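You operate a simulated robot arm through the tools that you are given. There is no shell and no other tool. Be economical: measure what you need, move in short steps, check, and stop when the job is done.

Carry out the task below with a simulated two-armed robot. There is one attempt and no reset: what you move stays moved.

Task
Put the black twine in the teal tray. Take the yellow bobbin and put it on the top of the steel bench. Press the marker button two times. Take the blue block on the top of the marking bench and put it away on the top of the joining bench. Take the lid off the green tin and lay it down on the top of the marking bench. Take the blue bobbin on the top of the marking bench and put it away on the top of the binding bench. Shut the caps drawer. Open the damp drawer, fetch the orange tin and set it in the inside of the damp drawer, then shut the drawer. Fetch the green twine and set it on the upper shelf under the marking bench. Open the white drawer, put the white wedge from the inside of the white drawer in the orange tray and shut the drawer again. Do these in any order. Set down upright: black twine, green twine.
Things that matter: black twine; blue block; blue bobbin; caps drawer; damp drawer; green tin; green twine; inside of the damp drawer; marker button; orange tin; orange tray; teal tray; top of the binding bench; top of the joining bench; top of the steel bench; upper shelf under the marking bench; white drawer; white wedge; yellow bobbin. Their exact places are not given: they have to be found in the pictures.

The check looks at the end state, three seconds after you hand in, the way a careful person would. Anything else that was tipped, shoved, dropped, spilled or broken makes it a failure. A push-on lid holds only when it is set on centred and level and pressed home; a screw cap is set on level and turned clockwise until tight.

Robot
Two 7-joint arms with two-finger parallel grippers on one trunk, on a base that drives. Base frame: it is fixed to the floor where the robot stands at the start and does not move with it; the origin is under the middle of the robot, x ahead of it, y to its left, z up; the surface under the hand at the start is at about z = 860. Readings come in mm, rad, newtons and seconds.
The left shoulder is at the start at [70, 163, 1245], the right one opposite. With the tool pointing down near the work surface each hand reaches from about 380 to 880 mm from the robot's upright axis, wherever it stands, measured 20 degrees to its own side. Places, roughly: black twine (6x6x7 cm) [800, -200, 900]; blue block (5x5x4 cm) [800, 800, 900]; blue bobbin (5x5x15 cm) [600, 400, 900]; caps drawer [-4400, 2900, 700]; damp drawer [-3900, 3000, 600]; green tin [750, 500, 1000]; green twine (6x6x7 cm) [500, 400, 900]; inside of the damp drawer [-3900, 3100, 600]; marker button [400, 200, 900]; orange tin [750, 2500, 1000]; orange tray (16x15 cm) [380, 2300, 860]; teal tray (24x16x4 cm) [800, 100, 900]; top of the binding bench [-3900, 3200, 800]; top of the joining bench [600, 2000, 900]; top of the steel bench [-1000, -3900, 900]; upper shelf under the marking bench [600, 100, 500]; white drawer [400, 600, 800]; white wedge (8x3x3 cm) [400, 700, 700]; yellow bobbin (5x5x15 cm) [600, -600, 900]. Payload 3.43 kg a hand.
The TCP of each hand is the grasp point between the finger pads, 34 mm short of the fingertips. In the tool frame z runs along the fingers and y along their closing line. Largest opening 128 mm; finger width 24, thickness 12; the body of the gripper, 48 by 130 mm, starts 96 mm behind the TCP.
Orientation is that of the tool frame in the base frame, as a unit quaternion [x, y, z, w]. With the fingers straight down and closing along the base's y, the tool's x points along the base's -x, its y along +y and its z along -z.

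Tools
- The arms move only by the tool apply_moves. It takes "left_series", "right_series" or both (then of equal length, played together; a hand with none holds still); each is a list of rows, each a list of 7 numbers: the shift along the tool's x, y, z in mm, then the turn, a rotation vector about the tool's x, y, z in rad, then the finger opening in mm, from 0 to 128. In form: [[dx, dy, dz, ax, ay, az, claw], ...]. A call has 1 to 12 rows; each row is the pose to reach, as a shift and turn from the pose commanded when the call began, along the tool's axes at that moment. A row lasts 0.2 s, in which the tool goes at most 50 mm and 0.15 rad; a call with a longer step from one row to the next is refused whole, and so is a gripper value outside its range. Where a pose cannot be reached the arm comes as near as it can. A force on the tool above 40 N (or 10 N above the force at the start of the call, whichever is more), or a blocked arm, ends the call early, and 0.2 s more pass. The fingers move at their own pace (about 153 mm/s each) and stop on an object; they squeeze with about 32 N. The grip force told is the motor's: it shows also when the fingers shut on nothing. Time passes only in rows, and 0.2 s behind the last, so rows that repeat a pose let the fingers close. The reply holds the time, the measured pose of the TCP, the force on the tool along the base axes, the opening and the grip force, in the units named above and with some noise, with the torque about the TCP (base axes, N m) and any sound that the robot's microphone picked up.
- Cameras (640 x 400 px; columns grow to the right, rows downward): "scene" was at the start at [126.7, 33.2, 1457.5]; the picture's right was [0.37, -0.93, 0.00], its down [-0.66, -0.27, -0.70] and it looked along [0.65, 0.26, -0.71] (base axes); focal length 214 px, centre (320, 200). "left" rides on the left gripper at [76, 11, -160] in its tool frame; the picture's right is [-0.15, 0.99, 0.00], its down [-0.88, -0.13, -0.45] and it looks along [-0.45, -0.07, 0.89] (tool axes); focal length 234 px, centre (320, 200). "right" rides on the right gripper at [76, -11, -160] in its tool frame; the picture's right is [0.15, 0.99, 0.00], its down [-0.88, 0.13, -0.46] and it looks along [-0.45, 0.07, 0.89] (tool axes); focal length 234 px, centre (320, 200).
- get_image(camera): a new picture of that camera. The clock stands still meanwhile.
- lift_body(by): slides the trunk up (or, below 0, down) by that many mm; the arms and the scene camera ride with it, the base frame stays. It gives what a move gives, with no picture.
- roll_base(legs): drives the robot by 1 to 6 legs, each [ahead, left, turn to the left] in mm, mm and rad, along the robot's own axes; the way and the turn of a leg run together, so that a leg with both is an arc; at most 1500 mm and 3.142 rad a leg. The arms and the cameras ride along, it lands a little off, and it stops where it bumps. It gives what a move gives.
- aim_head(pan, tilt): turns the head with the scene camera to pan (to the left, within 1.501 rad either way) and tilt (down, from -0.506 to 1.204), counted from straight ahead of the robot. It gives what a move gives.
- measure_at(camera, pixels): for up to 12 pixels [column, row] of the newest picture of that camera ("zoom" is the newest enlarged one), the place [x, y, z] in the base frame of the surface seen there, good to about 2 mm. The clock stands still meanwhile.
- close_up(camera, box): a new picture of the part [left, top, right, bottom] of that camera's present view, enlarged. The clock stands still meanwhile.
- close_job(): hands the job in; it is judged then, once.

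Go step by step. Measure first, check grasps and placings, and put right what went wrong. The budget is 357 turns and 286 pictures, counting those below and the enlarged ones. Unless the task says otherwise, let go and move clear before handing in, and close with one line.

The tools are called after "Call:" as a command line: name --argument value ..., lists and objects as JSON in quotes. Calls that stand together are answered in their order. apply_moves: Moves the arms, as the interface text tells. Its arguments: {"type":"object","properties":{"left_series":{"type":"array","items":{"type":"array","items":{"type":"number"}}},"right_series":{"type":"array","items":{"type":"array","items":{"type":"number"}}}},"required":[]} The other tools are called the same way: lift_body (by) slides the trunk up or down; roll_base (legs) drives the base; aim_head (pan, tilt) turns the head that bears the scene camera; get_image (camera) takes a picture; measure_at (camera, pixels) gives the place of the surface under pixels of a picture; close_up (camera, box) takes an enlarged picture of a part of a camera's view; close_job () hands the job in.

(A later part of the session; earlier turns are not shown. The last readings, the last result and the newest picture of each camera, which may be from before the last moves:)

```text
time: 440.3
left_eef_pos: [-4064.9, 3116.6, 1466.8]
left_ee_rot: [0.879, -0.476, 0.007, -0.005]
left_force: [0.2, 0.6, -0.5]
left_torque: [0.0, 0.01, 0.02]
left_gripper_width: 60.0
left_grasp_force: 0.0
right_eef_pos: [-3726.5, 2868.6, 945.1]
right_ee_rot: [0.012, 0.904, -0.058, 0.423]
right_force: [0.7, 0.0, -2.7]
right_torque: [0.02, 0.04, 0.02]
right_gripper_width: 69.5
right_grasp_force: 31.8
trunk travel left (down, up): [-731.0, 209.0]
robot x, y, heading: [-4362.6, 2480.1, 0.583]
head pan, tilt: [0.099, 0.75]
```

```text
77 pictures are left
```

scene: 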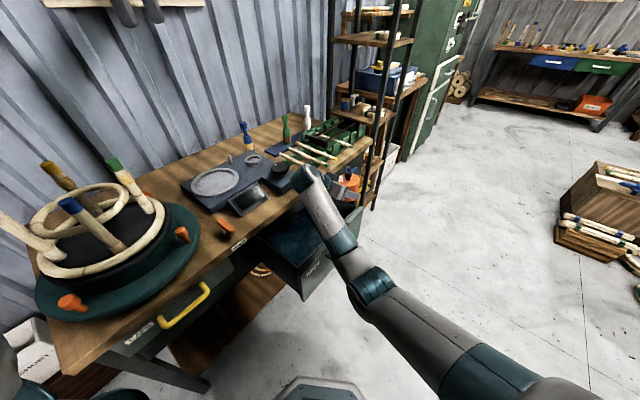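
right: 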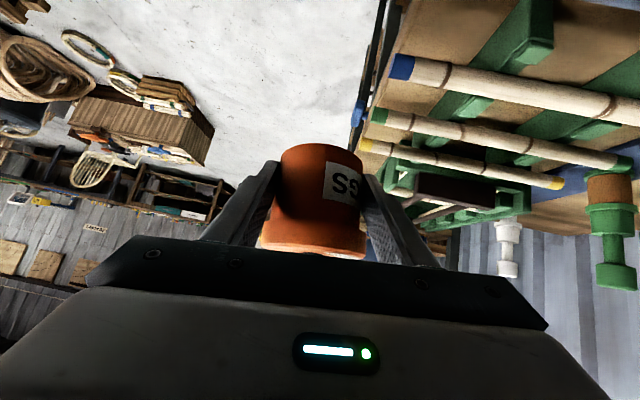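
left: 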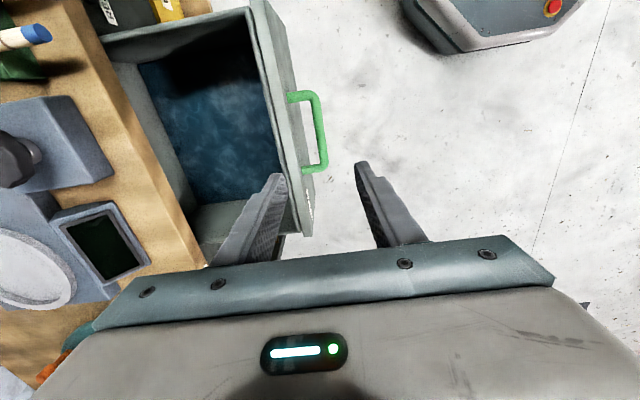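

Restore the hand's orientation and bring it back over the drawer centre (-3833,2809).

Call:
apply_moves --right_series '[[14, -13, -15, -0.02, 0.011, 0.001, 50], [28, -27, -30, -0.041, 0.022, 0.003, 50], [42, -40, -45, -0.061, 0.032, 0.004, 50], [56, -53, -60, -0.082, 0.043, 0.006, 50], [70, -67, -74, -0.102, 0.054, 0.007, 50]]'

Call:
apply_moves --right_series '[[22, 1, 20, 0, 0, 0, 50], [44, 1, 41, 0, 0, 0, 50], [66, 2, 61, 0, 0, 0, 50], [88, 3, 82, 0, 0, 0, 50], [110, 3.5, 102, 0, 0, 0, 50], [131, 4, 123, 0, 0, 0, 50], [153, 5, 143, 0, 0, 0, 50]]'

Call:
get_image --camera "scene"

```text
time: 441.4
left_eef_pos: [-4065.6, 3116.1, 1467.7]
left_ee_rot: [0.879, -0.476, 0.007, -0.006]
left_force: [-0.1, 0.2, 0.2]
left_torque: [0.01, -0.05, 0.04]
left_gripper_width: 60.0
left_grasp_force: 0.0
right_eef_pos: [-3738.5, 2757.9, 950.6]
right_ee_rot: [0.023, 0.887, -0.077, 0.454]
right_force: [0.0, -1.1, -3.0]
right_torque: [-0.01, 0.04, 0.03]
right_gripper_width: 69.3
right_grasp_force: 32.3
trunk travel left (down, up): [-731.0, 209.0]
robot x, y, heading: [-4358.9, 2476.5, 0.577]
head pan, tilt: [0.099, 0.75]
stopped in row 5 (right hand): the arm was blocked; the commanded pose is now the measured one
```

```text
time: 443.2
left_eef_pos: [-4065.1, 3118.7, 1467.2]
left_ee_rot: [0.879, -0.476, 0.007, -0.005]
left_force: [-0.1, 0.6, 0.3]
left_torque: [0.02, -0.01, 0.01]
left_gripper_width: 60.2
left_grasp_force: 0.1
right_eef_pos: [-3621.0, 2693.9, 805.0]
right_ee_rot: [0.041, 0.849, -0.102, 0.518]
right_force: [-0.2, 0.2, -2.0]
right_torque: [-0.01, 0.03, 0.01]
right_gripper_width: 69.7
right_grasp_force: 32.0
trunk travel left (down, up): [-731.0, 209.0]
robot x, y, heading: [-4360.5, 2479.6, 0.58]
head pan, tilt: [0.099, 0.75]
stopped in row 7 (right hand): the arm was blocked; the commanded pose is now the measured one
```

```text
76 pictures are left
```

scene: 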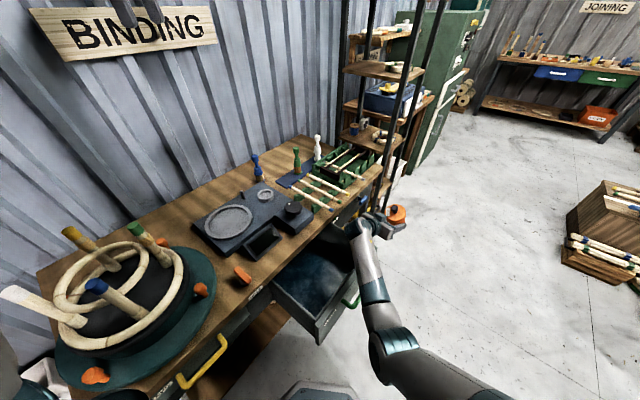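

The arm got stuck near a joint limit and drifted right. I move it up and back to a comfortable pose while restoring the tin to level.

Call:
apply_moves --right_series '[[-17, -10, -18, -0.026, 0.034, -0.002, 50], [-34, -20, -36, -0.052, 0.068, -0.003, 50], [-51, -31, -55, -0.078, 0.102, -0.005, 50], [-68, -41, -73, -0.105, 0.136, -0.006, 50], [-84, -51, -91, -0.131, 0.17, -0.008, 50], [-101, -61, -110, -0.157, 0.204, -0.01, 50], [-118, -72, -128, -0.183, 0.238, -0.011, 50], [-135, -82, -146, -0.209, 0.272, -0.013, 50]]'

Call:
get_image --camera "right"

Call:
get_image --camera "scene"

```text
time: 444.1
left_eef_pos: [-4064.2, 3115.8, 1466.5]
left_ee_rot: [0.879, -0.477, 0.007, -0.005]
left_force: [0.0, -0.5, 0.0]
left_torque: [0.01, -0.04, 0.0]
left_gripper_width: 60.1
left_grasp_force: 0.0
right_eef_pos: [-3607.4, 2601.5, 905.1]
right_ee_rot: [0.019, 0.855, -0.124, 0.504]
right_force: [-0.3, -0.4, -2.7]
right_torque: [0.02, 0.06, 0.01]
right_gripper_width: 69.7
right_grasp_force: 31.9
trunk travel left (down, up): [-731.0, 209.0]
robot x, y, heading: [-4360.3, 2477.1, 0.581]
head pan, tilt: [0.099, 0.75]
stopped in row 4 (right hand): the arm was blocked; the commanded pose is now the measured one
```

```text
75 pictures are left
```

right: 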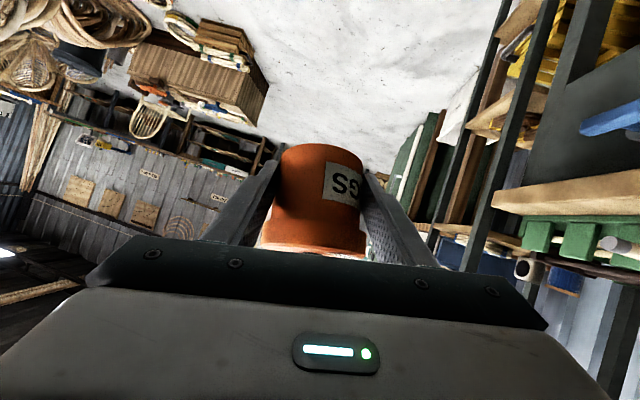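

```text
74 pictures are left
```

scene: 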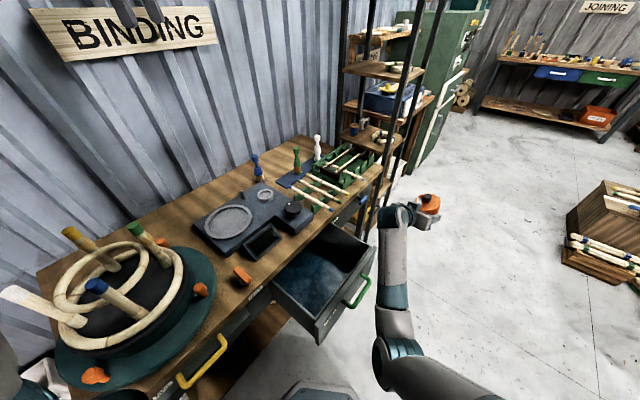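

The wrist is at its yaw limit to the right. Relieve it by yawing the hand left 0.6 rad.

Call:
apply_moves --right_series '[[0, 0, 0, -0.104, -0.023, -0.056, 50], [0, 0, 0, -0.208, -0.046, -0.111, 50], [0, 0, 0, -0.312, -0.07, -0.167, 50], [0, 0, 0, -0.416, -0.093, -0.222, 50], [0, 0, 0, -0.52, -0.116, -0.278, 50]]'

```text
time: 445.4
left_eef_pos: [-4064.9, 3116.7, 1467.2]
left_ee_rot: [0.879, -0.476, 0.006, -0.005]
left_force: [1.1, 0.6, 0.6]
left_torque: [0.0, -0.02, 0.0]
left_gripper_width: 59.7
left_grasp_force: 0.0
right_eef_pos: [-3607.6, 2602.5, 904.6]
right_ee_rot: [-0.236, 0.822, 0.032, 0.517]
right_force: [-1.2, -1.1, -1.6]
right_torque: [-0.02, 0.06, 0.02]
right_gripper_width: 69.4
right_grasp_force: 32.3
trunk travel left (down, up): [-731.0, 209.0]
robot x, y, heading: [-4364.8, 2480.3, 0.58]
head pan, tilt: [0.099, 0.75]
```

Good. Now level the tin: restore 44° pitch and zero roll.

Call:
apply_moves --right_series '[[0, 0, 0, -0.01, 0.089, 0.072, 50], [0, 0, 0, -0.02, 0.178, 0.144, 50], [0, 0, 0, -0.03, 0.267, 0.216, 50]]'

Call:
get_image --camera "scene"

Call:
get_image --camera "right"

```text
time: 446.1
left_eef_pos: [-4065.6, 3118.7, 1465.8]
left_ee_rot: [0.879, -0.477, 0.006, -0.005]
left_force: [-0.3, 0.3, 0.8]
left_torque: [-0.05, 0.0, 0.04]
left_gripper_width: 60.2
left_grasp_force: 0.0
right_eef_pos: [-3607.9, 2604.3, 904.3]
right_ee_rot: [-0.154, 0.905, 0.067, 0.392]
right_force: [-0.7, -1.0, -2.9]
right_torque: [-0.06, 0.04, 0.0]
right_gripper_width: 69.4
right_grasp_force: 32.1
trunk travel left (down, up): [-731.0, 209.0]
robot x, y, heading: [-4360.3, 2476.6, 0.581]
head pan, tilt: [0.099, 0.75]
```

```text
73 pictures are left
```

scene: 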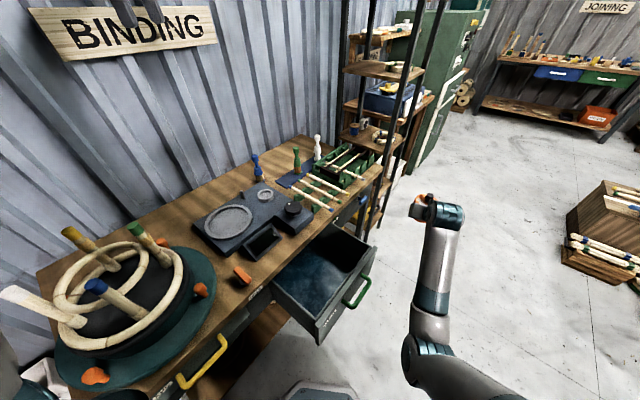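

```text
72 pictures are left
```

right: 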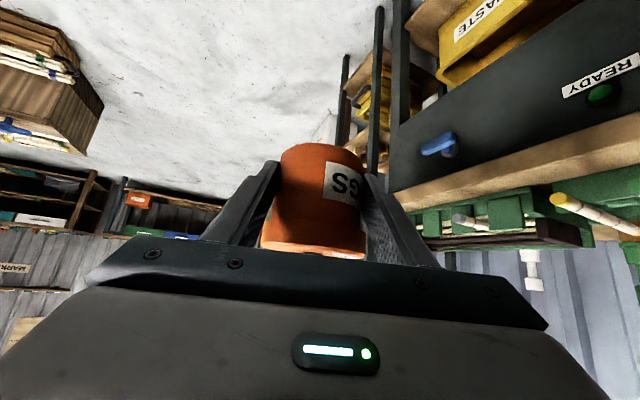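

The tin is level again and the arm is now nearly straight with the forearm sloping up — a good posture. I'll bring it over the drawer by repositioning the base to about (-4531,2546), heading 0.8. First check clearance on the left side.

Call:
aim_head --pan 1.3 --tilt 0.3

Call:
get_image --camera "scene"

```text
time: 447.6
left_eef_pos: [-4064.4, 3117.4, 1467.3]
left_ee_rot: [0.879, -0.476, 0.006, -0.005]
left_force: [-0.4, -0.1, 0.0]
left_torque: [0.0, 0.0, 0.0]
left_gripper_width: 59.9
left_grasp_force: 0.1
right_eef_pos: [-3607.7, 2603.3, 905.5]
right_ee_rot: [-0.155, 0.903, 0.067, 0.394]
right_force: [0.3, 0.7, -2.9]
right_torque: [0.0, 0.07, 0.0]
right_gripper_width: 69.4
right_grasp_force: 31.9
trunk travel left (down, up): [-731.0, 209.0]
robot x, y, heading: [-4362.5, 2482.1, 0.585]
head pan, tilt: [1.3, 0.3]
```

```text
71 pictures are left
```

scene: 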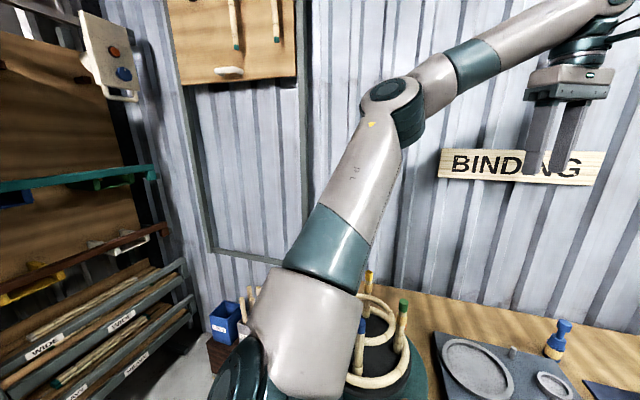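

Call:
measure_at --camera "scene" --pixels '[[390, 95], [120, 60], [160, 180], [190, 270], [240, 70], [405, 310], [370, 285], [320, 240]]'

```text
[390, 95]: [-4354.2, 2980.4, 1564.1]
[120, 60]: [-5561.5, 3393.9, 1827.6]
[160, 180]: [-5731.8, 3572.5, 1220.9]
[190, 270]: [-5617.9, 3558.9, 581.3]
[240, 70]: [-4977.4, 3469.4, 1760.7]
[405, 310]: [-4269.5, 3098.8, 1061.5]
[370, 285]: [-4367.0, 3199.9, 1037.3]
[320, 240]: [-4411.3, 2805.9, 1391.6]
```

There is ample room at left (elbow high, spools ≤1061). Rotate the hand 0.25 rad right, turn the base to 0.8, and move in.

Call:
apply_moves --right_series '[[0, 0, 0, 0.091, 0, 0.085, 50], [0, 0, 0, 0.183, 0, 0.17, 50]]'

Call:
roll_base --legs '[[0, 0, 0.218], [-70, 167, 0]]'

Call:
aim_head --pan -0.1 --tilt 0.75

Call:
get_image --camera "scene"

```text
time: 448.1
left_eef_pos: [-4065.4, 3118.6, 1466.7]
left_ee_rot: [0.879, -0.477, 0.008, -0.005]
left_force: [0.5, 0.3, 0.5]
left_torque: [-0.01, -0.01, -0.04]
left_gripper_width: 60.1
left_grasp_force: 0.1
right_eef_pos: [-3607.9, 2603.8, 905.6]
right_ee_rot: [-0.041, 0.916, 0.018, 0.4]
right_force: [-0.6, 0.5, -2.5]
right_torque: [-0.03, 0.04, 0.01]
right_gripper_width: 69.2
right_grasp_force: 31.8
trunk travel left (down, up): [-731.0, 209.0]
robot x, y, heading: [-4363.7, 2482.1, 0.581]
head pan, tilt: [1.3, 0.3]
```

```text
time: 450.5
left_eef_pos: [-4377.1, 3231.4, 1466.4]
left_ee_rot: [0.925, -0.38, 0.005, -0.006]
left_force: [0.4, 0.2, -0.1]
left_torque: [0.05, -0.02, -0.02]
left_gripper_width: 60.2
left_grasp_force: 0.1
right_eef_pos: [-3819.2, 2827.6, 904.3]
right_ee_rot: [-0.14, 0.906, 0.062, 0.395]
right_force: [0.6, 0.1, -2.4]
right_torque: [0.0, 0.05, 0.05]
right_gripper_width: 69.3
right_grasp_force: 31.6
trunk travel left (down, up): [-731.0, 209.0]
robot x, y, heading: [-4530.3, 2544.4, 0.8]
head pan, tilt: [1.3, 0.3]
```

```text
time: 452.0
left_eef_pos: [-4377.8, 3232.0, 1466.3]
left_ee_rot: [0.925, -0.379, 0.007, -0.006]
left_force: [0.5, -0.5, 0.1]
left_torque: [0.01, -0.01, 0.02]
left_gripper_width: 60.1
left_grasp_force: 0.1
right_eef_pos: [-3820.3, 2828.4, 904.0]
right_ee_rot: [-0.14, 0.906, 0.062, 0.395]
right_force: [-0.5, -0.5, -2.6]
right_torque: [-0.02, 0.04, 0.01]
right_gripper_width: 69.4
right_grasp_force: 32.4
trunk travel left (down, up): [-731.0, 209.0]
robot x, y, heading: [-4531.0, 2545.5, 0.8]
head pan, tilt: [-0.099, 0.75]
```

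```text
70 pictures are left
```

scene: 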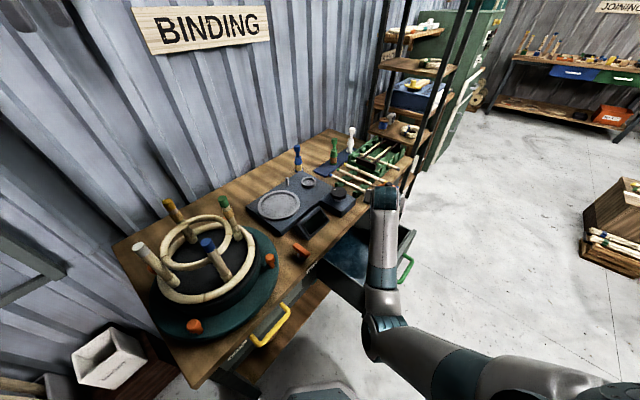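

Measure forearm and elbow heights near the drawer rim.

Call:
measure_at --camera "scene" --pixels '[[385, 215], [383, 250], [380, 285], [380, 325], [400, 240], [355, 265], [402, 270]]'

Call:
close_up --camera "scene" --box '[290, 170, 450, 370]'

```text
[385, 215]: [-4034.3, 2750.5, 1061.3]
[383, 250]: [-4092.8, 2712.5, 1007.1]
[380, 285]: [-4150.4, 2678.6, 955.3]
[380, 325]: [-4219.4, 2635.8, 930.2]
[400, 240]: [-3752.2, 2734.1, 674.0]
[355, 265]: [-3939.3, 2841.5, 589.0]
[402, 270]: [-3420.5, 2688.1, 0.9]
```

```text
2.00 times, centred on (370, 270) of scene
```

zoom: 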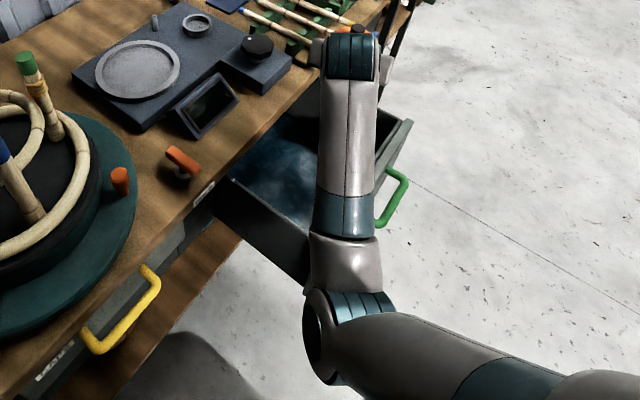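

The elbow is still below the wrist, but will straighten up as the hand goes down. Lower 120 mm and re-check.

Call:
apply_moves --right_series '[[22, 0, 20, 0, 0, 0, 50], [44, 0, 41, 0, 0, 0, 50], [66, 0, 61, 0, 0, 0, 50], [88, 0, 82, 0, 0, 0, 50]]'

Call:
get_image --camera "scene"

Call:
measure_at --camera "scene" --pixels '[[385, 225], [383, 250], [380, 285], [380, 325]]'

```text
time: 453.0
left_eef_pos: [-4378.0, 3233.6, 1466.4]
left_ee_rot: [0.925, -0.379, 0.006, -0.006]
left_force: [0.2, -0.7, 0.2]
left_torque: [-0.02, 0.04, -0.02]
left_gripper_width: 60.1
left_grasp_force: 0.1
right_eef_pos: [-3816.2, 2826.0, 786.3]
right_ee_rot: [-0.138, 0.905, 0.058, 0.397]
right_force: [-0.5, -0.4, -1.0]
right_torque: [-0.01, 0.06, 0.0]
right_gripper_width: 69.3
right_grasp_force: 32.0
trunk travel left (down, up): [-731.0, 209.0]
robot x, y, heading: [-4529.7, 2546.9, 0.798]
head pan, tilt: [-0.099, 0.75]
```

```text
68 pictures are left
```

scene: 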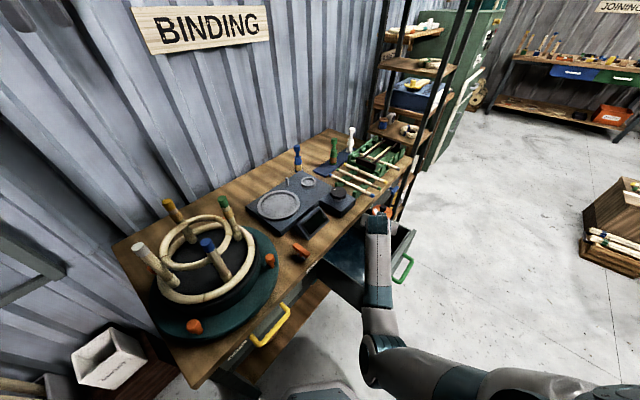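

```text
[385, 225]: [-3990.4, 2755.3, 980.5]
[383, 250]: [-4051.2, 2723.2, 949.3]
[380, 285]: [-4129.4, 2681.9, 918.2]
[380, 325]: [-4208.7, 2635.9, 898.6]
```

The forearm would just touch the rim at full depth. Raising the trunk another 80 mm straightens the arm and lifts the elbow; then lower with the arm.

Call:
lift_body --by 80

Call:
apply_moves --right_series '[[22, 0, 20, 0, 0, 0, 50], [44, 0, 41, 0, 0, 0, 50], [66, 0, 61, 0, 0, 0, 50], [88, 0, 82, 0, 0, 0, 50], [110, 0, 102, 0, 0, 0, 50]]'

Call:
get_image --camera "scene"

Call:
get_image --camera "right"

```text
time: 454.2
left_eef_pos: [-4377.4, 3232.2, 1545.6]
left_ee_rot: [0.925, -0.38, 0.006, -0.006]
left_force: [-0.4, 0.1, -0.4]
left_torque: [0.0, -0.01, 0.01]
left_gripper_width: 60.1
left_grasp_force: 0.1
right_eef_pos: [-3817.9, 2825.9, 865.4]
right_ee_rot: [-0.139, 0.906, 0.058, 0.397]
right_force: [-0.3, -1.0, -2.5]
right_torque: [-0.01, 0.05, -0.01]
right_gripper_width: 69.9
right_grasp_force: 32.3
trunk travel left (down, up): [-811.0, 129.0]
robot x, y, heading: [-4533.2, 2544.8, 0.799]
head pan, tilt: [-0.099, 0.75]
```

```text
time: 455.4
left_eef_pos: [-4377.1, 3232.2, 1546.7]
left_ee_rot: [0.925, -0.379, 0.006, -0.006]
left_force: [-0.1, -0.1, -0.1]
left_torque: [-0.02, -0.02, 0.02]
left_gripper_width: 60.1
left_grasp_force: 0.1
right_eef_pos: [-3815.8, 2817.3, 710.4]
right_ee_rot: [-0.142, 0.905, 0.053, 0.397]
right_force: [0.5, -0.1, -3.1]
right_torque: [-0.07, 0.1, -0.02]
right_gripper_width: 69.7
right_grasp_force: 32.2
trunk travel left (down, up): [-811.0, 129.0]
robot x, y, heading: [-4529.1, 2543.8, 0.794]
head pan, tilt: [-0.099, 0.75]
```

```text
67 pictures are left
```

scene: 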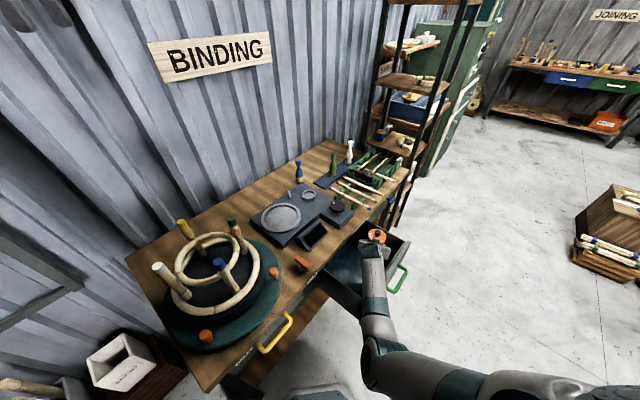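

```text
66 pictures are left
```

right: 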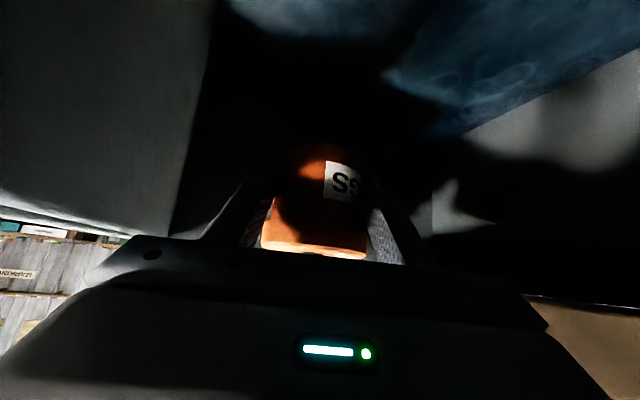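

Call:
measure_at --camera "scene" --pixels '[[374, 262], [375, 285], [377, 310], [378, 345], [403, 245], [376, 236], [365, 240]]'

Call:
close_up --camera "scene" --box '[300, 200, 460, 360]'

```text
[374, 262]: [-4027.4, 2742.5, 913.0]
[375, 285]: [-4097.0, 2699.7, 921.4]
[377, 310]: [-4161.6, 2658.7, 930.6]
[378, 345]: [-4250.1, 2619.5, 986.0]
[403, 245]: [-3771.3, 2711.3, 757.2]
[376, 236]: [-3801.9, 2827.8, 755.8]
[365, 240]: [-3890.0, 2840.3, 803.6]
```

```text
2.50 times, centred on (380, 280) of scene
```

zoom: 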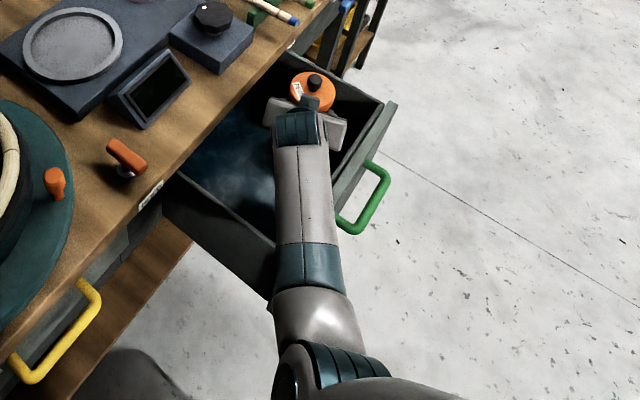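

The forearm now slopes up; clearance at the rim corner is fine. Lower 50 mm more.

Call:
apply_moves --right_series '[[22, 0, 10, 0, 0, 0, 50], [34, 0, 19, 0, 0, 0, 50], [43, 0, 27, 0, 0, 0, 50]]'

Call:
close_up --camera "scene" --box '[300, 200, 460, 360]'

Call:
measure_at --camera "zoom" --pixels '[[305, 200], [308, 260], [310, 310], [300, 150], [315, 80], [320, 95], [380, 110], [345, 90]]'

```text
time: 456.2
left_eef_pos: [-4378.8, 3234.9, 1545.5]
left_ee_rot: [0.926, -0.378, 0.006, -0.004]
left_force: [-0.2, 0.2, -0.1]
left_torque: [0.02, -0.02, -0.03]
left_gripper_width: 59.9
left_grasp_force: 0.1
right_eef_pos: [-3822.1, 2814.4, 660.6]
right_ee_rot: [-0.14, 0.905, 0.051, 0.399]
right_force: [-3.5, 19.7, -0.8]
right_torque: [-1.8, 0.03, -2.25]
right_gripper_width: 69.5
right_grasp_force: 31.6
trunk travel left (down, up): [-811.0, 129.0]
robot x, y, heading: [-4531.4, 2544.5, 0.797]
head pan, tilt: [-0.099, 0.75]
```

```text
2.50 times, centred on (380, 280) of scene
```

zoom: 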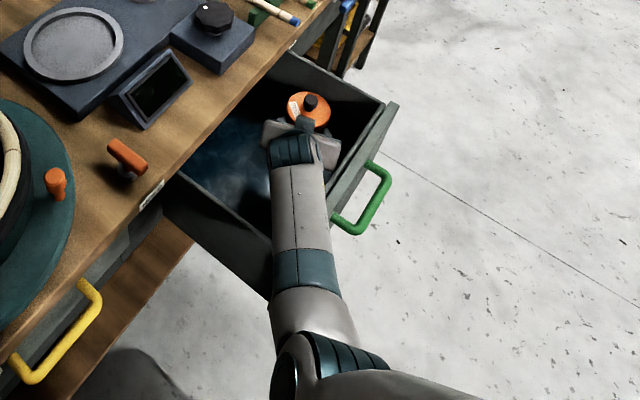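

```text
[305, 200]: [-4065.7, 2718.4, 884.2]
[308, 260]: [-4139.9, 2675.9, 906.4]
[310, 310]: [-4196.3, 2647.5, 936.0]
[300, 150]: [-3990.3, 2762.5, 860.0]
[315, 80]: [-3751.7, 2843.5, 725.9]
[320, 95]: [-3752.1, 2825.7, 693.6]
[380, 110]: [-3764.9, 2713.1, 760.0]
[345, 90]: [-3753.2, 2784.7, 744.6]
```

A 20 N side force: the gripper touches the front panel's inside. Shift 24 mm toward +y.

Call:
apply_moves --right_series '[[-2.5, 12, 2.5, 0, 0, 0, 50], [-5, 24, 5, 0, 0, 0, 50]]'

```text
time: 457.0
left_eef_pos: [-4378.6, 3232.4, 1545.3]
left_ee_rot: [0.925, -0.38, 0.006, -0.005]
left_force: [-0.3, 0.4, -0.3]
left_torque: [0.0, -0.04, 0.02]
left_gripper_width: 60.1
left_grasp_force: 0.1
right_eef_pos: [-3810.4, 2828.0, 664.7]
right_ee_rot: [-0.14, 0.903, 0.045, 0.404]
right_force: [1.3, 0.8, -2.2]
right_torque: [-0.04, 0.07, -0.02]
right_gripper_width: 69.6
right_grasp_force: 32.1
trunk travel left (down, up): [-811.0, 129.0]
robot x, y, heading: [-4530.2, 2547.3, 0.799]
head pan, tilt: [-0.099, 0.75]
stopped in row 2 (right hand): the arm was blocked; the commanded pose is now the measured one
```

Free now. Continue down in small steps with the arm.

Call:
apply_moves --right_series '[[11, 0, 4, 0, 0, 0, 50], [19, 0, 11, 0, 0, 0, 50]]'

Call:
close_up --camera "scene" --box '[300, 200, 460, 360]'

```text
time: 457.6
left_eef_pos: [-4376.9, 3233.5, 1545.8]
left_ee_rot: [0.925, -0.38, 0.006, -0.007]
left_force: [-0.5, 0.2, 0.5]
left_torque: [-0.04, -0.03, 0.0]
left_gripper_width: 59.8
left_grasp_force: 0.0
right_eef_pos: [-3817.6, 2829.3, 643.0]
right_ee_rot: [-0.138, 0.904, 0.046, 0.402]
right_force: [-0.4, 0.6, -2.9]
right_torque: [-0.02, 0.04, 0.02]
right_gripper_width: 69.2
right_grasp_force: 32.0
trunk travel left (down, up): [-811.0, 129.0]
robot x, y, heading: [-4531.0, 2543.6, 0.798]
head pan, tilt: [-0.099, 0.75]
```

```text
2.50 times, centred on (380, 280) of scene
```

zoom: 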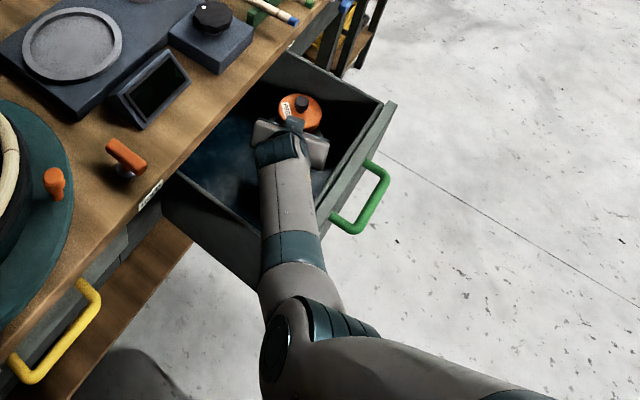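

Good. 19 mm to go; step down until contact.

Call:
apply_moves --right_series '[[6, 0, 5, 0, 0, 0, 50], [11, 0, 10, 0, 0, 0, 50], [13, 0, 12, 0, 0, 0, 50]]'

Call:
apply_moves --right_series '[[1.5, 0, 1.4, 0, 0, 0, 50], [3, 0, 2.8, 0, 0, 0, 50]]'

```text
time: 458.4
left_eef_pos: [-4376.9, 3232.2, 1547.2]
left_ee_rot: [0.925, -0.38, 0.006, -0.006]
left_force: [-0.1, -0.1, 0.4]
left_torque: [0.02, 0.0, -0.03]
left_gripper_width: 59.8
left_grasp_force: 0.0
right_eef_pos: [-3816.2, 2826.0, 624.9]
right_ee_rot: [-0.139, 0.904, 0.046, 0.403]
right_force: [-0.1, 0.2, -1.6]
right_torque: [0.05, 0.06, -0.01]
right_gripper_width: 69.7
right_grasp_force: 31.9
trunk travel left (down, up): [-811.0, 129.0]
robot x, y, heading: [-4531.2, 2541.9, 0.797]
head pan, tilt: [-0.099, 0.75]
```

```text
time: 459.0
left_eef_pos: [-4380.2, 3229.3, 1547.3]
left_ee_rot: [0.925, -0.38, 0.007, -0.008]
left_force: [0.1, -0.5, 1.0]
left_torque: [-0.01, -0.02, 0.01]
left_gripper_width: 59.9
left_grasp_force: 0.1
right_eef_pos: [-3815.2, 2826.8, 625.7]
right_ee_rot: [-0.14, 0.902, 0.048, 0.406]
right_force: [-2.2, -0.9, 16.7]
right_torque: [0.26, 0.35, 0.06]
right_gripper_width: 69.3
right_grasp_force: 32.3
trunk travel left (down, up): [-811.0, 129.0]
robot x, y, heading: [-4529.2, 2543.6, 0.797]
head pan, tilt: [-0.099, 0.75]
```

Contact (17 N). Release and withdraw along the fingers.

Call:
apply_moves --right_series '[[-1, 0, -1, 0, 0, 0, 72], [-1, 0, -1, 0, 0, 0, 90], [-1, 0, -1, 0, 0, 0, 96], [-1, 0, -25, 0, 0, 0, 96], [-1, 0, -55, 0, 0, 0, 96], [-1, 0, -85, 0, 0, 0, 96]]'

Call:
close_up --camera "scene" --box '[300, 200, 460, 360]'

Call:
get_image --camera "right"

```text
time: 460.1
left_eef_pos: [-4381.8, 3235.3, 1545.7]
left_ee_rot: [0.926, -0.377, 0.007, -0.006]
left_force: [0.4, -1.0, -0.3]
left_torque: [0.0, -0.02, -0.02]
left_gripper_width: 60.0
left_grasp_force: 0.0
right_eef_pos: [-3800.3, 2810.8, 672.8]
right_ee_rot: [-0.121, 0.9, 0.039, 0.417]
right_force: [-5.4, 10.1, -6.9]
right_torque: [0.12, 0.09, -0.45]
right_gripper_width: 91.7
right_grasp_force: 0.2
trunk travel left (down, up): [-811.0, 129.0]
robot x, y, heading: [-4534.0, 2542.2, 0.799]
head pan, tilt: [-0.099, 0.75]
stopped in row 5 (right hand): the force on the tool passed its limit at 106 N (the readings are from after the stop); the commanded pose is now the measured one
```

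```text
2.50 times, centred on (380, 280) of scene
```

zoom: 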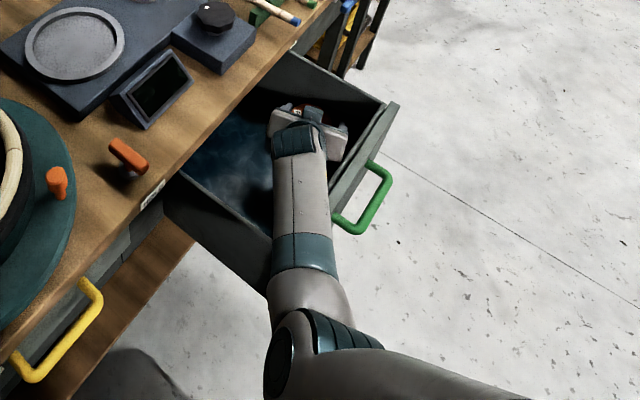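

```text
61 pictures are left
```

right: 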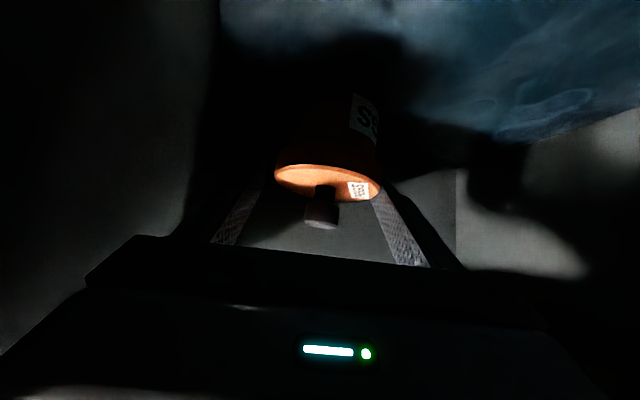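

The withdrawal path got distorted by the joint limit and pressed a wall. I lift straight up with the trunk instead.

Call:
lift_body --by 60

Call:
close_up --camera "scene" --box '[300, 200, 460, 360]'

Call:
get_image --camera "right"

```text
time: 461.1
left_eef_pos: [-4381.2, 3232.8, 1606.8]
left_ee_rot: [0.926, -0.378, 0.006, -0.006]
left_force: [-0.9, -0.2, 0.1]
left_torque: [-0.05, -0.02, 0.04]
left_gripper_width: 60.2
left_grasp_force: 0.1
right_eef_pos: [-3799.3, 2807.8, 732.8]
right_ee_rot: [-0.12, 0.9, 0.038, 0.417]
right_force: [-21.7, -1.9, -14.7]
right_torque: [0.64, 0.94, -1.16]
right_gripper_width: 93.0
right_grasp_force: 0.1
trunk travel left (down, up): [-871.0, 69.0]
robot x, y, heading: [-4531.2, 2545.7, 0.8]
head pan, tilt: [-0.099, 0.75]
```

```text
2.50 times, centred on (380, 280) of scene
```

zoom: 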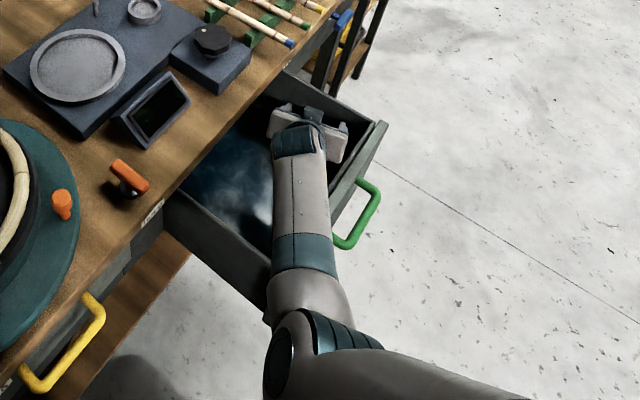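

```text
59 pictures are left
```

right: 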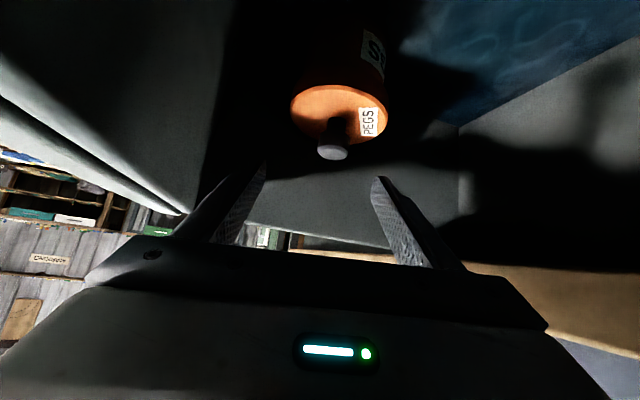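

The right wall is pressing the fingertip (22 N). Shift the base 20 mm toward -x, then lift further.

Call:
roll_base --legs '[[-14, 14, 0]]'

Call:
lift_body --by 65

Call:
get_image --camera "right"

```text
time: 461.9
left_eef_pos: [-4391.4, 3232.0, 1605.0]
left_ee_rot: [0.925, -0.379, 0.004, -0.005]
left_force: [1.8, -0.1, 0.0]
left_torque: [0.03, 0.11, 0.01]
left_gripper_width: 60.2
left_grasp_force: 0.0
right_eef_pos: [-3813.5, 2808.7, 732.0]
right_ee_rot: [-0.12, 0.9, 0.04, 0.417]
right_force: [0.1, 0.2, -0.1]
right_torque: [0.0, 0.0, -0.01]
right_gripper_width: 96.3
right_grasp_force: 0.0
trunk travel left (down, up): [-871.0, 69.0]
robot x, y, heading: [-4546.1, 2545.6, 0.797]
head pan, tilt: [-0.099, 0.75]
```

```text
time: 463.0
left_eef_pos: [-4397.6, 3232.0, 1671.7]
left_ee_rot: [0.925, -0.379, 0.005, -0.006]
left_force: [-0.1, -0.5, -0.1]
left_torque: [-0.02, 0.0, 0.02]
left_gripper_width: 59.9
left_grasp_force: 0.0
right_eef_pos: [-3816.3, 2806.8, 800.2]
right_ee_rot: [-0.121, 0.899, 0.04, 0.42]
right_force: [0.0, 0.7, 0.4]
right_torque: [-0.01, 0.01, 0.02]
right_gripper_width: 95.9
right_grasp_force: 0.0
trunk travel left (down, up): [-936.0, 4.0]
robot x, y, heading: [-4553.3, 2543.9, 0.797]
head pan, tilt: [-0.099, 0.75]
```

```text
58 pictures are left
```

right: 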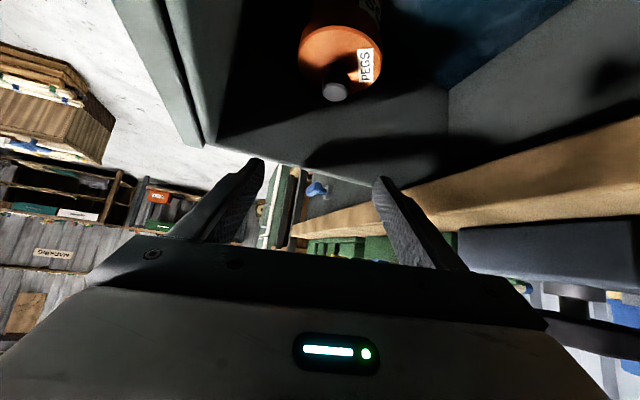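

The tin stands in the drawer, hand free. Check lid height and level.

Call:
close_up --camera "right" --box '[280, 0, 400, 110]'

Call:
measure_at --camera "zoom" --pixels '[[115, 210], [520, 250], [320, 140], [180, 350], [460, 360], [300, 490], [440, 260], [320, 90], [400, 60], [200, 130]]'

```text
3.64 times, centred on (340, 55) of right
```

zoom: 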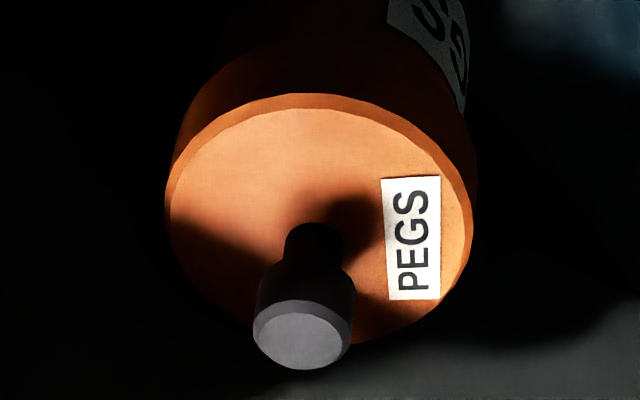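

```text
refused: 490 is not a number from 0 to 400
```

Call:
measure_at --camera "zoom" --pixels '[[175, 200], [465, 230], [310, 112], [200, 280], [420, 305], [250, 150], [410, 150], [300, 340], [310, 80], [350, 200]]'

```text
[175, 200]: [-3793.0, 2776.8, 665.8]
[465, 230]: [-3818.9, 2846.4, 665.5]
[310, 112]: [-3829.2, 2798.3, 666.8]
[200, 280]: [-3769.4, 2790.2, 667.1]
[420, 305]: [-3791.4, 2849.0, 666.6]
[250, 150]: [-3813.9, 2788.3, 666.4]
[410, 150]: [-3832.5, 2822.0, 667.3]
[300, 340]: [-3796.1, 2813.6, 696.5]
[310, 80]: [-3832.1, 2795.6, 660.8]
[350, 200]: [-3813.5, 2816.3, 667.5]
```

Lid is level at z≈666 (77 mm over the floor) — seated. Raise the hand slightly and back away.

Call:
apply_moves --right_series '[[-15, 0, -14, 0, 0, 0, 60], [-30, 0, -27, 0, 0, 0, 60]]'

Call:
roll_base --legs '[[-350, 0, 0]]'

Call:
get_image --camera "scene"

```text
time: 463.8
left_eef_pos: [-4397.1, 3232.5, 1671.4]
left_ee_rot: [0.925, -0.379, 0.005, -0.006]
left_force: [-0.1, 0.0, -0.5]
left_torque: [0.0, 0.0, 0.0]
left_gripper_width: 60.0
left_grasp_force: 0.1
right_eef_pos: [-3789.9, 2803.3, 859.6]
right_ee_rot: [-0.116, 0.891, 0.036, 0.437]
right_force: [-0.2, 0.1, 0.4]
right_torque: [0.02, 0.01, 0.0]
right_gripper_width: 59.6
right_grasp_force: 0.0
trunk travel left (down, up): [-936.0, 4.0]
robot x, y, heading: [-4552.8, 2545.0, 0.796]
head pan, tilt: [-0.099, 0.75]
stopped in row 2 (right hand): the arm was blocked; the commanded pose is now the measured one
```

```text
time: 466.0
left_eef_pos: [-4638.7, 2982.8, 1669.6]
left_ee_rot: [0.925, -0.381, 0.004, -0.005]
left_force: [1.2, -0.2, -0.2]
left_torque: [0.02, 0.04, -0.02]
left_gripper_width: 60.3
left_grasp_force: 0.1
right_eef_pos: [-4035.6, 2551.3, 858.2]
right_ee_rot: [-0.114, 0.893, 0.035, 0.435]
right_force: [-0.4, 0.4, -0.2]
right_torque: [-0.04, 0.01, 0.0]
right_gripper_width: 60.0
right_grasp_force: 0.0
trunk travel left (down, up): [-936.0, 4.0]
robot x, y, heading: [-4797.6, 2295.4, 0.795]
head pan, tilt: [-0.099, 0.75]
```

```text
56 pictures are left
```

scene: 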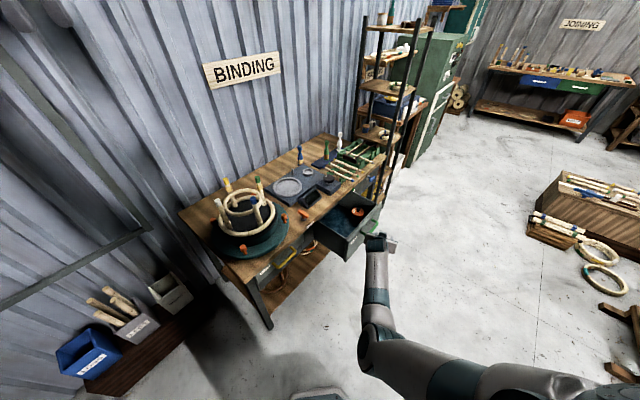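

Now retract the right hand, and reposition to press the lid and shut the drawer with the left hand.

Call:
apply_moves --right_series '[[5, -18, -32, -0.052, -0.003, -0.041, 60], [10, -37, -64, -0.105, -0.005, -0.083, 60], [15, -55, -97, -0.157, -0.008, -0.124, 60], [20, -73, -129, -0.209, -0.01, -0.165, 60], [25, -92, -161, -0.262, -0.013, -0.207, 60], [30, -110, -193, -0.314, -0.015, -0.248, 60]]' --left_series '[[0, 0, 32, 0, 0, 0, 30], [0, 0, 64, 0, 0, 0, 0], [0, 0, 96, 0, 0, 0, 0], [0, 0, 128, 0, 0, 0, 0], [0, 0, 160, 0, 0, 0, 0], [0, 0, 190, 0, 0, 0, 0]]'

Call:
roll_base --legs '[[0, -300, 0], [0, 0, 0.775]]'

Call:
lift_body --by -400

```text
time: 467.4
left_eef_pos: [-4639.3, 2978.9, 1482.3]
left_ee_rot: [0.925, -0.38, 0.005, -0.007]
left_force: [-0.4, 0.4, 1.3]
left_torque: [0.01, 0.01, 0.01]
left_gripper_width: 0.0
left_grasp_force: 32.0
right_eef_pos: [-4176.8, 2405.2, 959.2]
right_ee_rot: [-0.291, 0.851, 0.122, 0.42]
right_force: [-0.1, 0.0, -0.4]
right_torque: [0.02, 0.0, -0.01]
right_gripper_width: 60.1
right_grasp_force: 0.1
trunk travel left (down, up): [-936.0, 4.0]
robot x, y, heading: [-4797.7, 2294.1, 0.798]
head pan, tilt: [-0.099, 0.75]
```

```text
time: 471.5
left_eef_pos: [-4949.0, 2687.0, 1481.0]
left_ee_rot: [1.0, -0.006, 0.002, -0.008]
left_force: [-0.5, 0.2, 0.8]
left_torque: [0.01, 0.03, -0.03]
left_gripper_width: 0.0
left_grasp_force: 31.7
right_eef_pos: [-4217.1, 2598.9, 959.6]
right_ee_rot: [-0.588, 0.681, 0.269, 0.343]
right_force: [0.1, 0.3, 1.3]
right_torque: [0.01, -0.03, 0.01]
right_gripper_width: 59.9
right_grasp_force: 0.1
trunk travel left (down, up): [-936.0, 4.0]
robot x, y, heading: [-4581.5, 2083.9, 1.563]
head pan, tilt: [-0.099, 0.75]
```

```text
time: 475.3
left_eef_pos: [-4949.1, 2688.4, 1082.0]
left_ee_rot: [1.0, -0.006, 0.003, -0.009]
left_force: [0.1, -0.2, 0.4]
left_torque: [0.02, 0.0, 0.01]
left_gripper_width: 0.0
left_grasp_force: 32.0
right_eef_pos: [-4218.1, 2596.9, 559.2]
right_ee_rot: [-0.587, 0.681, 0.27, 0.344]
right_force: [-0.1, 0.0, -0.2]
right_torque: [0.02, 0.05, 0.05]
right_gripper_width: 60.4
right_grasp_force: 0.0
trunk travel left (down, up): [-536.0, 404.0]
robot x, y, heading: [-4582.4, 2084.1, 1.566]
head pan, tilt: [-0.099, 0.75]
```

Drive clear of the open drawer: back, right 1150, then ahead.

Call:
roll_base --legs '[[-150, 0, 0], [0, -1150, 0], [265, 0, 0]]'

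Call:
get_image --camera "left"

```text
time: 483.6
left_eef_pos: [-3809.2, 2799.0, 1081.3]
left_ee_rot: [1.0, -0.002, 0.002, -0.006]
left_force: [0.1, -0.3, 0.1]
left_torque: [-0.01, 0.01, -0.04]
left_gripper_width: 0.0
left_grasp_force: 31.5
right_eef_pos: [-3078.0, 2712.8, 558.9]
right_ee_rot: [-0.591, 0.679, 0.27, 0.342]
right_force: [-0.1, 1.0, 0.2]
right_torque: [0.01, 0.0, -0.02]
right_gripper_width: 60.0
right_grasp_force: 0.0
trunk travel left (down, up): [-536.0, 404.0]
robot x, y, heading: [-3441.4, 2200.4, 1.577]
head pan, tilt: [-0.099, 0.75]
```

```text
55 pictures are left
```

left: 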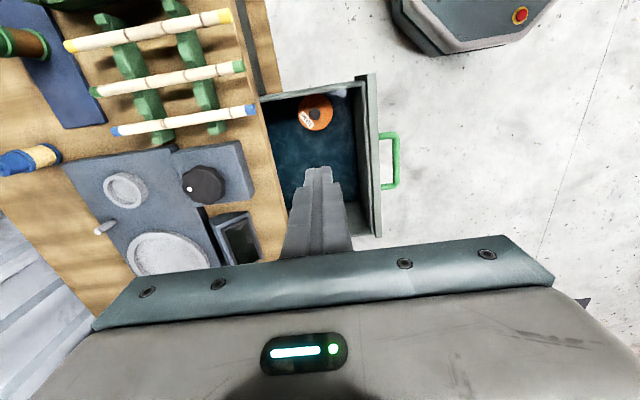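

Call:
close_up --camera "left" --box '[280, 80, 360, 140]'

Call:
measure_at --camera "left" --pixels '[[320, 115], [317, 114], [322, 112], [300, 112], [331, 112], [315, 97], [315, 129]]'

```text
6.67 times, centred on (320, 110) of left
```

zoom: 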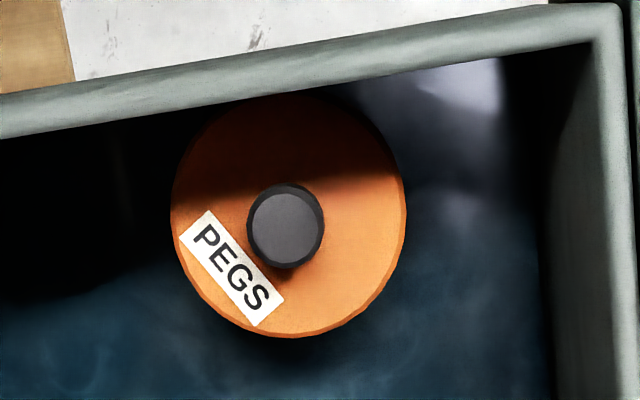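

```text
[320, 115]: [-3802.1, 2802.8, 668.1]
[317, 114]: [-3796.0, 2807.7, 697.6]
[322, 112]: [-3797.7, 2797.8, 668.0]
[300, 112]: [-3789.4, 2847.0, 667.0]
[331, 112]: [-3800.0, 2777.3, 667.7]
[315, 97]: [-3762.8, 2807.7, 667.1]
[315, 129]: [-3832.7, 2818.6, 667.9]
```

Lid is level; knob at (-3796,2810), top z 698. Lower the trunk 115 and bring closed left fingertips above the knob.

Call:
lift_body --by -115

Call:
apply_moves --left_series '[[6, -5, 40, 0, 0, 0, 0], [13, -11, 80, 0, 0, 0, 0], [13, -11, 120, 0, 0, 0, 0], [13, -11, 160, 0, 0, 0, 0], [13, -11, 195, 0, 0, 0, 0], [13, -11, 218, 0, 0, 0, 0]]'

Call:
get_image --camera "left"

```text
time: 485.1
left_eef_pos: [-3809.2, 2797.2, 967.0]
left_ee_rot: [1.0, -0.002, 0.003, -0.007]
left_force: [0.3, 0.1, 0.1]
left_torque: [0.04, 0.01, 0.03]
left_gripper_width: 0.3
left_grasp_force: 31.7
right_eef_pos: [-3076.4, 2712.4, 443.5]
right_ee_rot: [-0.59, 0.678, 0.272, 0.343]
right_force: [-1.0, 0.4, -0.6]
right_torque: [0.0, -0.02, 0.03]
right_gripper_width: 60.0
right_grasp_force: 0.0
trunk travel left (down, up): [-421.0, 519.0]
robot x, y, heading: [-3437.7, 2201.1, 1.57]
head pan, tilt: [-0.099, 0.75]
```

```text
time: 486.5
left_eef_pos: [-3795.4, 2812.6, 746.1]
left_ee_rot: [1.0, -0.002, 0.004, -0.007]
left_force: [-0.4, 0.6, -0.5]
left_torque: [0.01, -0.01, -0.01]
left_gripper_width: 0.1
left_grasp_force: 32.0
right_eef_pos: [-3077.0, 2713.0, 442.9]
right_ee_rot: [-0.591, 0.679, 0.27, 0.342]
right_force: [0.2, 1.0, -0.4]
right_torque: [0.01, -0.02, 0.0]
right_gripper_width: 60.0
right_grasp_force: 0.1
trunk travel left (down, up): [-421.0, 519.0]
robot x, y, heading: [-3439.2, 2199.8, 1.573]
head pan, tilt: [-0.099, 0.75]
```

```text
53 pictures are left
```

left: 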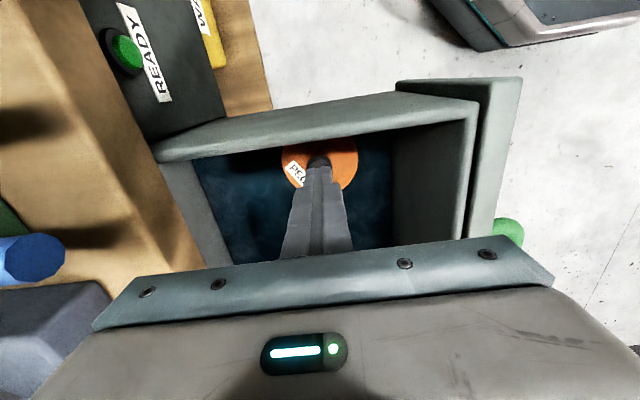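

Above the knob. Press down slowly to ~30 N.

Call:
apply_moves --left_series '[[0, 0, 10, 0, 0, 0, 0], [0, 0, 14, 0, 0, 0, 0], [0, 0, 16, 0, 0, 0, 0], [0, 0, 18, 0, 0, 0, 0], [0, 0, 20, 0, 0, 0, 0]]'

```text
time: 487.7
left_eef_pos: [-3795.8, 2812.8, 730.5]
left_ee_rot: [1.0, -0.002, 0.002, -0.009]
left_force: [-1.7, -0.2, 13.8]
left_torque: [-0.02, 0.13, -0.04]
left_gripper_width: 0.0
left_grasp_force: 31.9
right_eef_pos: [-3077.8, 2712.7, 444.3]
right_ee_rot: [-0.59, 0.679, 0.271, 0.343]
right_force: [-0.4, 0.0, -0.9]
right_torque: [-0.01, -0.02, 0.02]
right_gripper_width: 60.0
right_grasp_force: 0.2
trunk travel left (down, up): [-421.0, 519.0]
robot x, y, heading: [-3440.2, 2197.4, 1.57]
head pan, tilt: [-0.099, 0.75]
```

Call:
apply_moves --left_series '[[0, 0, 3, 0, 0, 0, 0], [0, 0, 6, 0, 0, 0, 0], [0, 0, 8, 0, 0, 0, 0]]'

```text
time: 488.3
left_eef_pos: [-3794.7, 2815.7, 731.6]
left_ee_rot: [1.0, -0.002, 0.004, -0.014]
left_force: [-2.8, 1.0, 21.8]
left_torque: [-0.03, 0.14, 0.04]
left_gripper_width: 0.1
left_grasp_force: 31.8
right_eef_pos: [-3076.4, 2711.8, 444.2]
right_ee_rot: [-0.591, 0.678, 0.272, 0.343]
right_force: [0.3, -0.2, -0.3]
right_torque: [0.02, 0.01, -0.02]
right_gripper_width: 60.1
right_grasp_force: 0.1
trunk travel left (down, up): [-421.0, 519.0]
robot x, y, heading: [-3437.4, 2198.6, 1.574]
head pan, tilt: [-0.099, 0.75]
stopped in row 2 (left hand): the force on the tool passed its limit at 44 N (the readings are from after the stop); the commanded pose is now the measured one
```

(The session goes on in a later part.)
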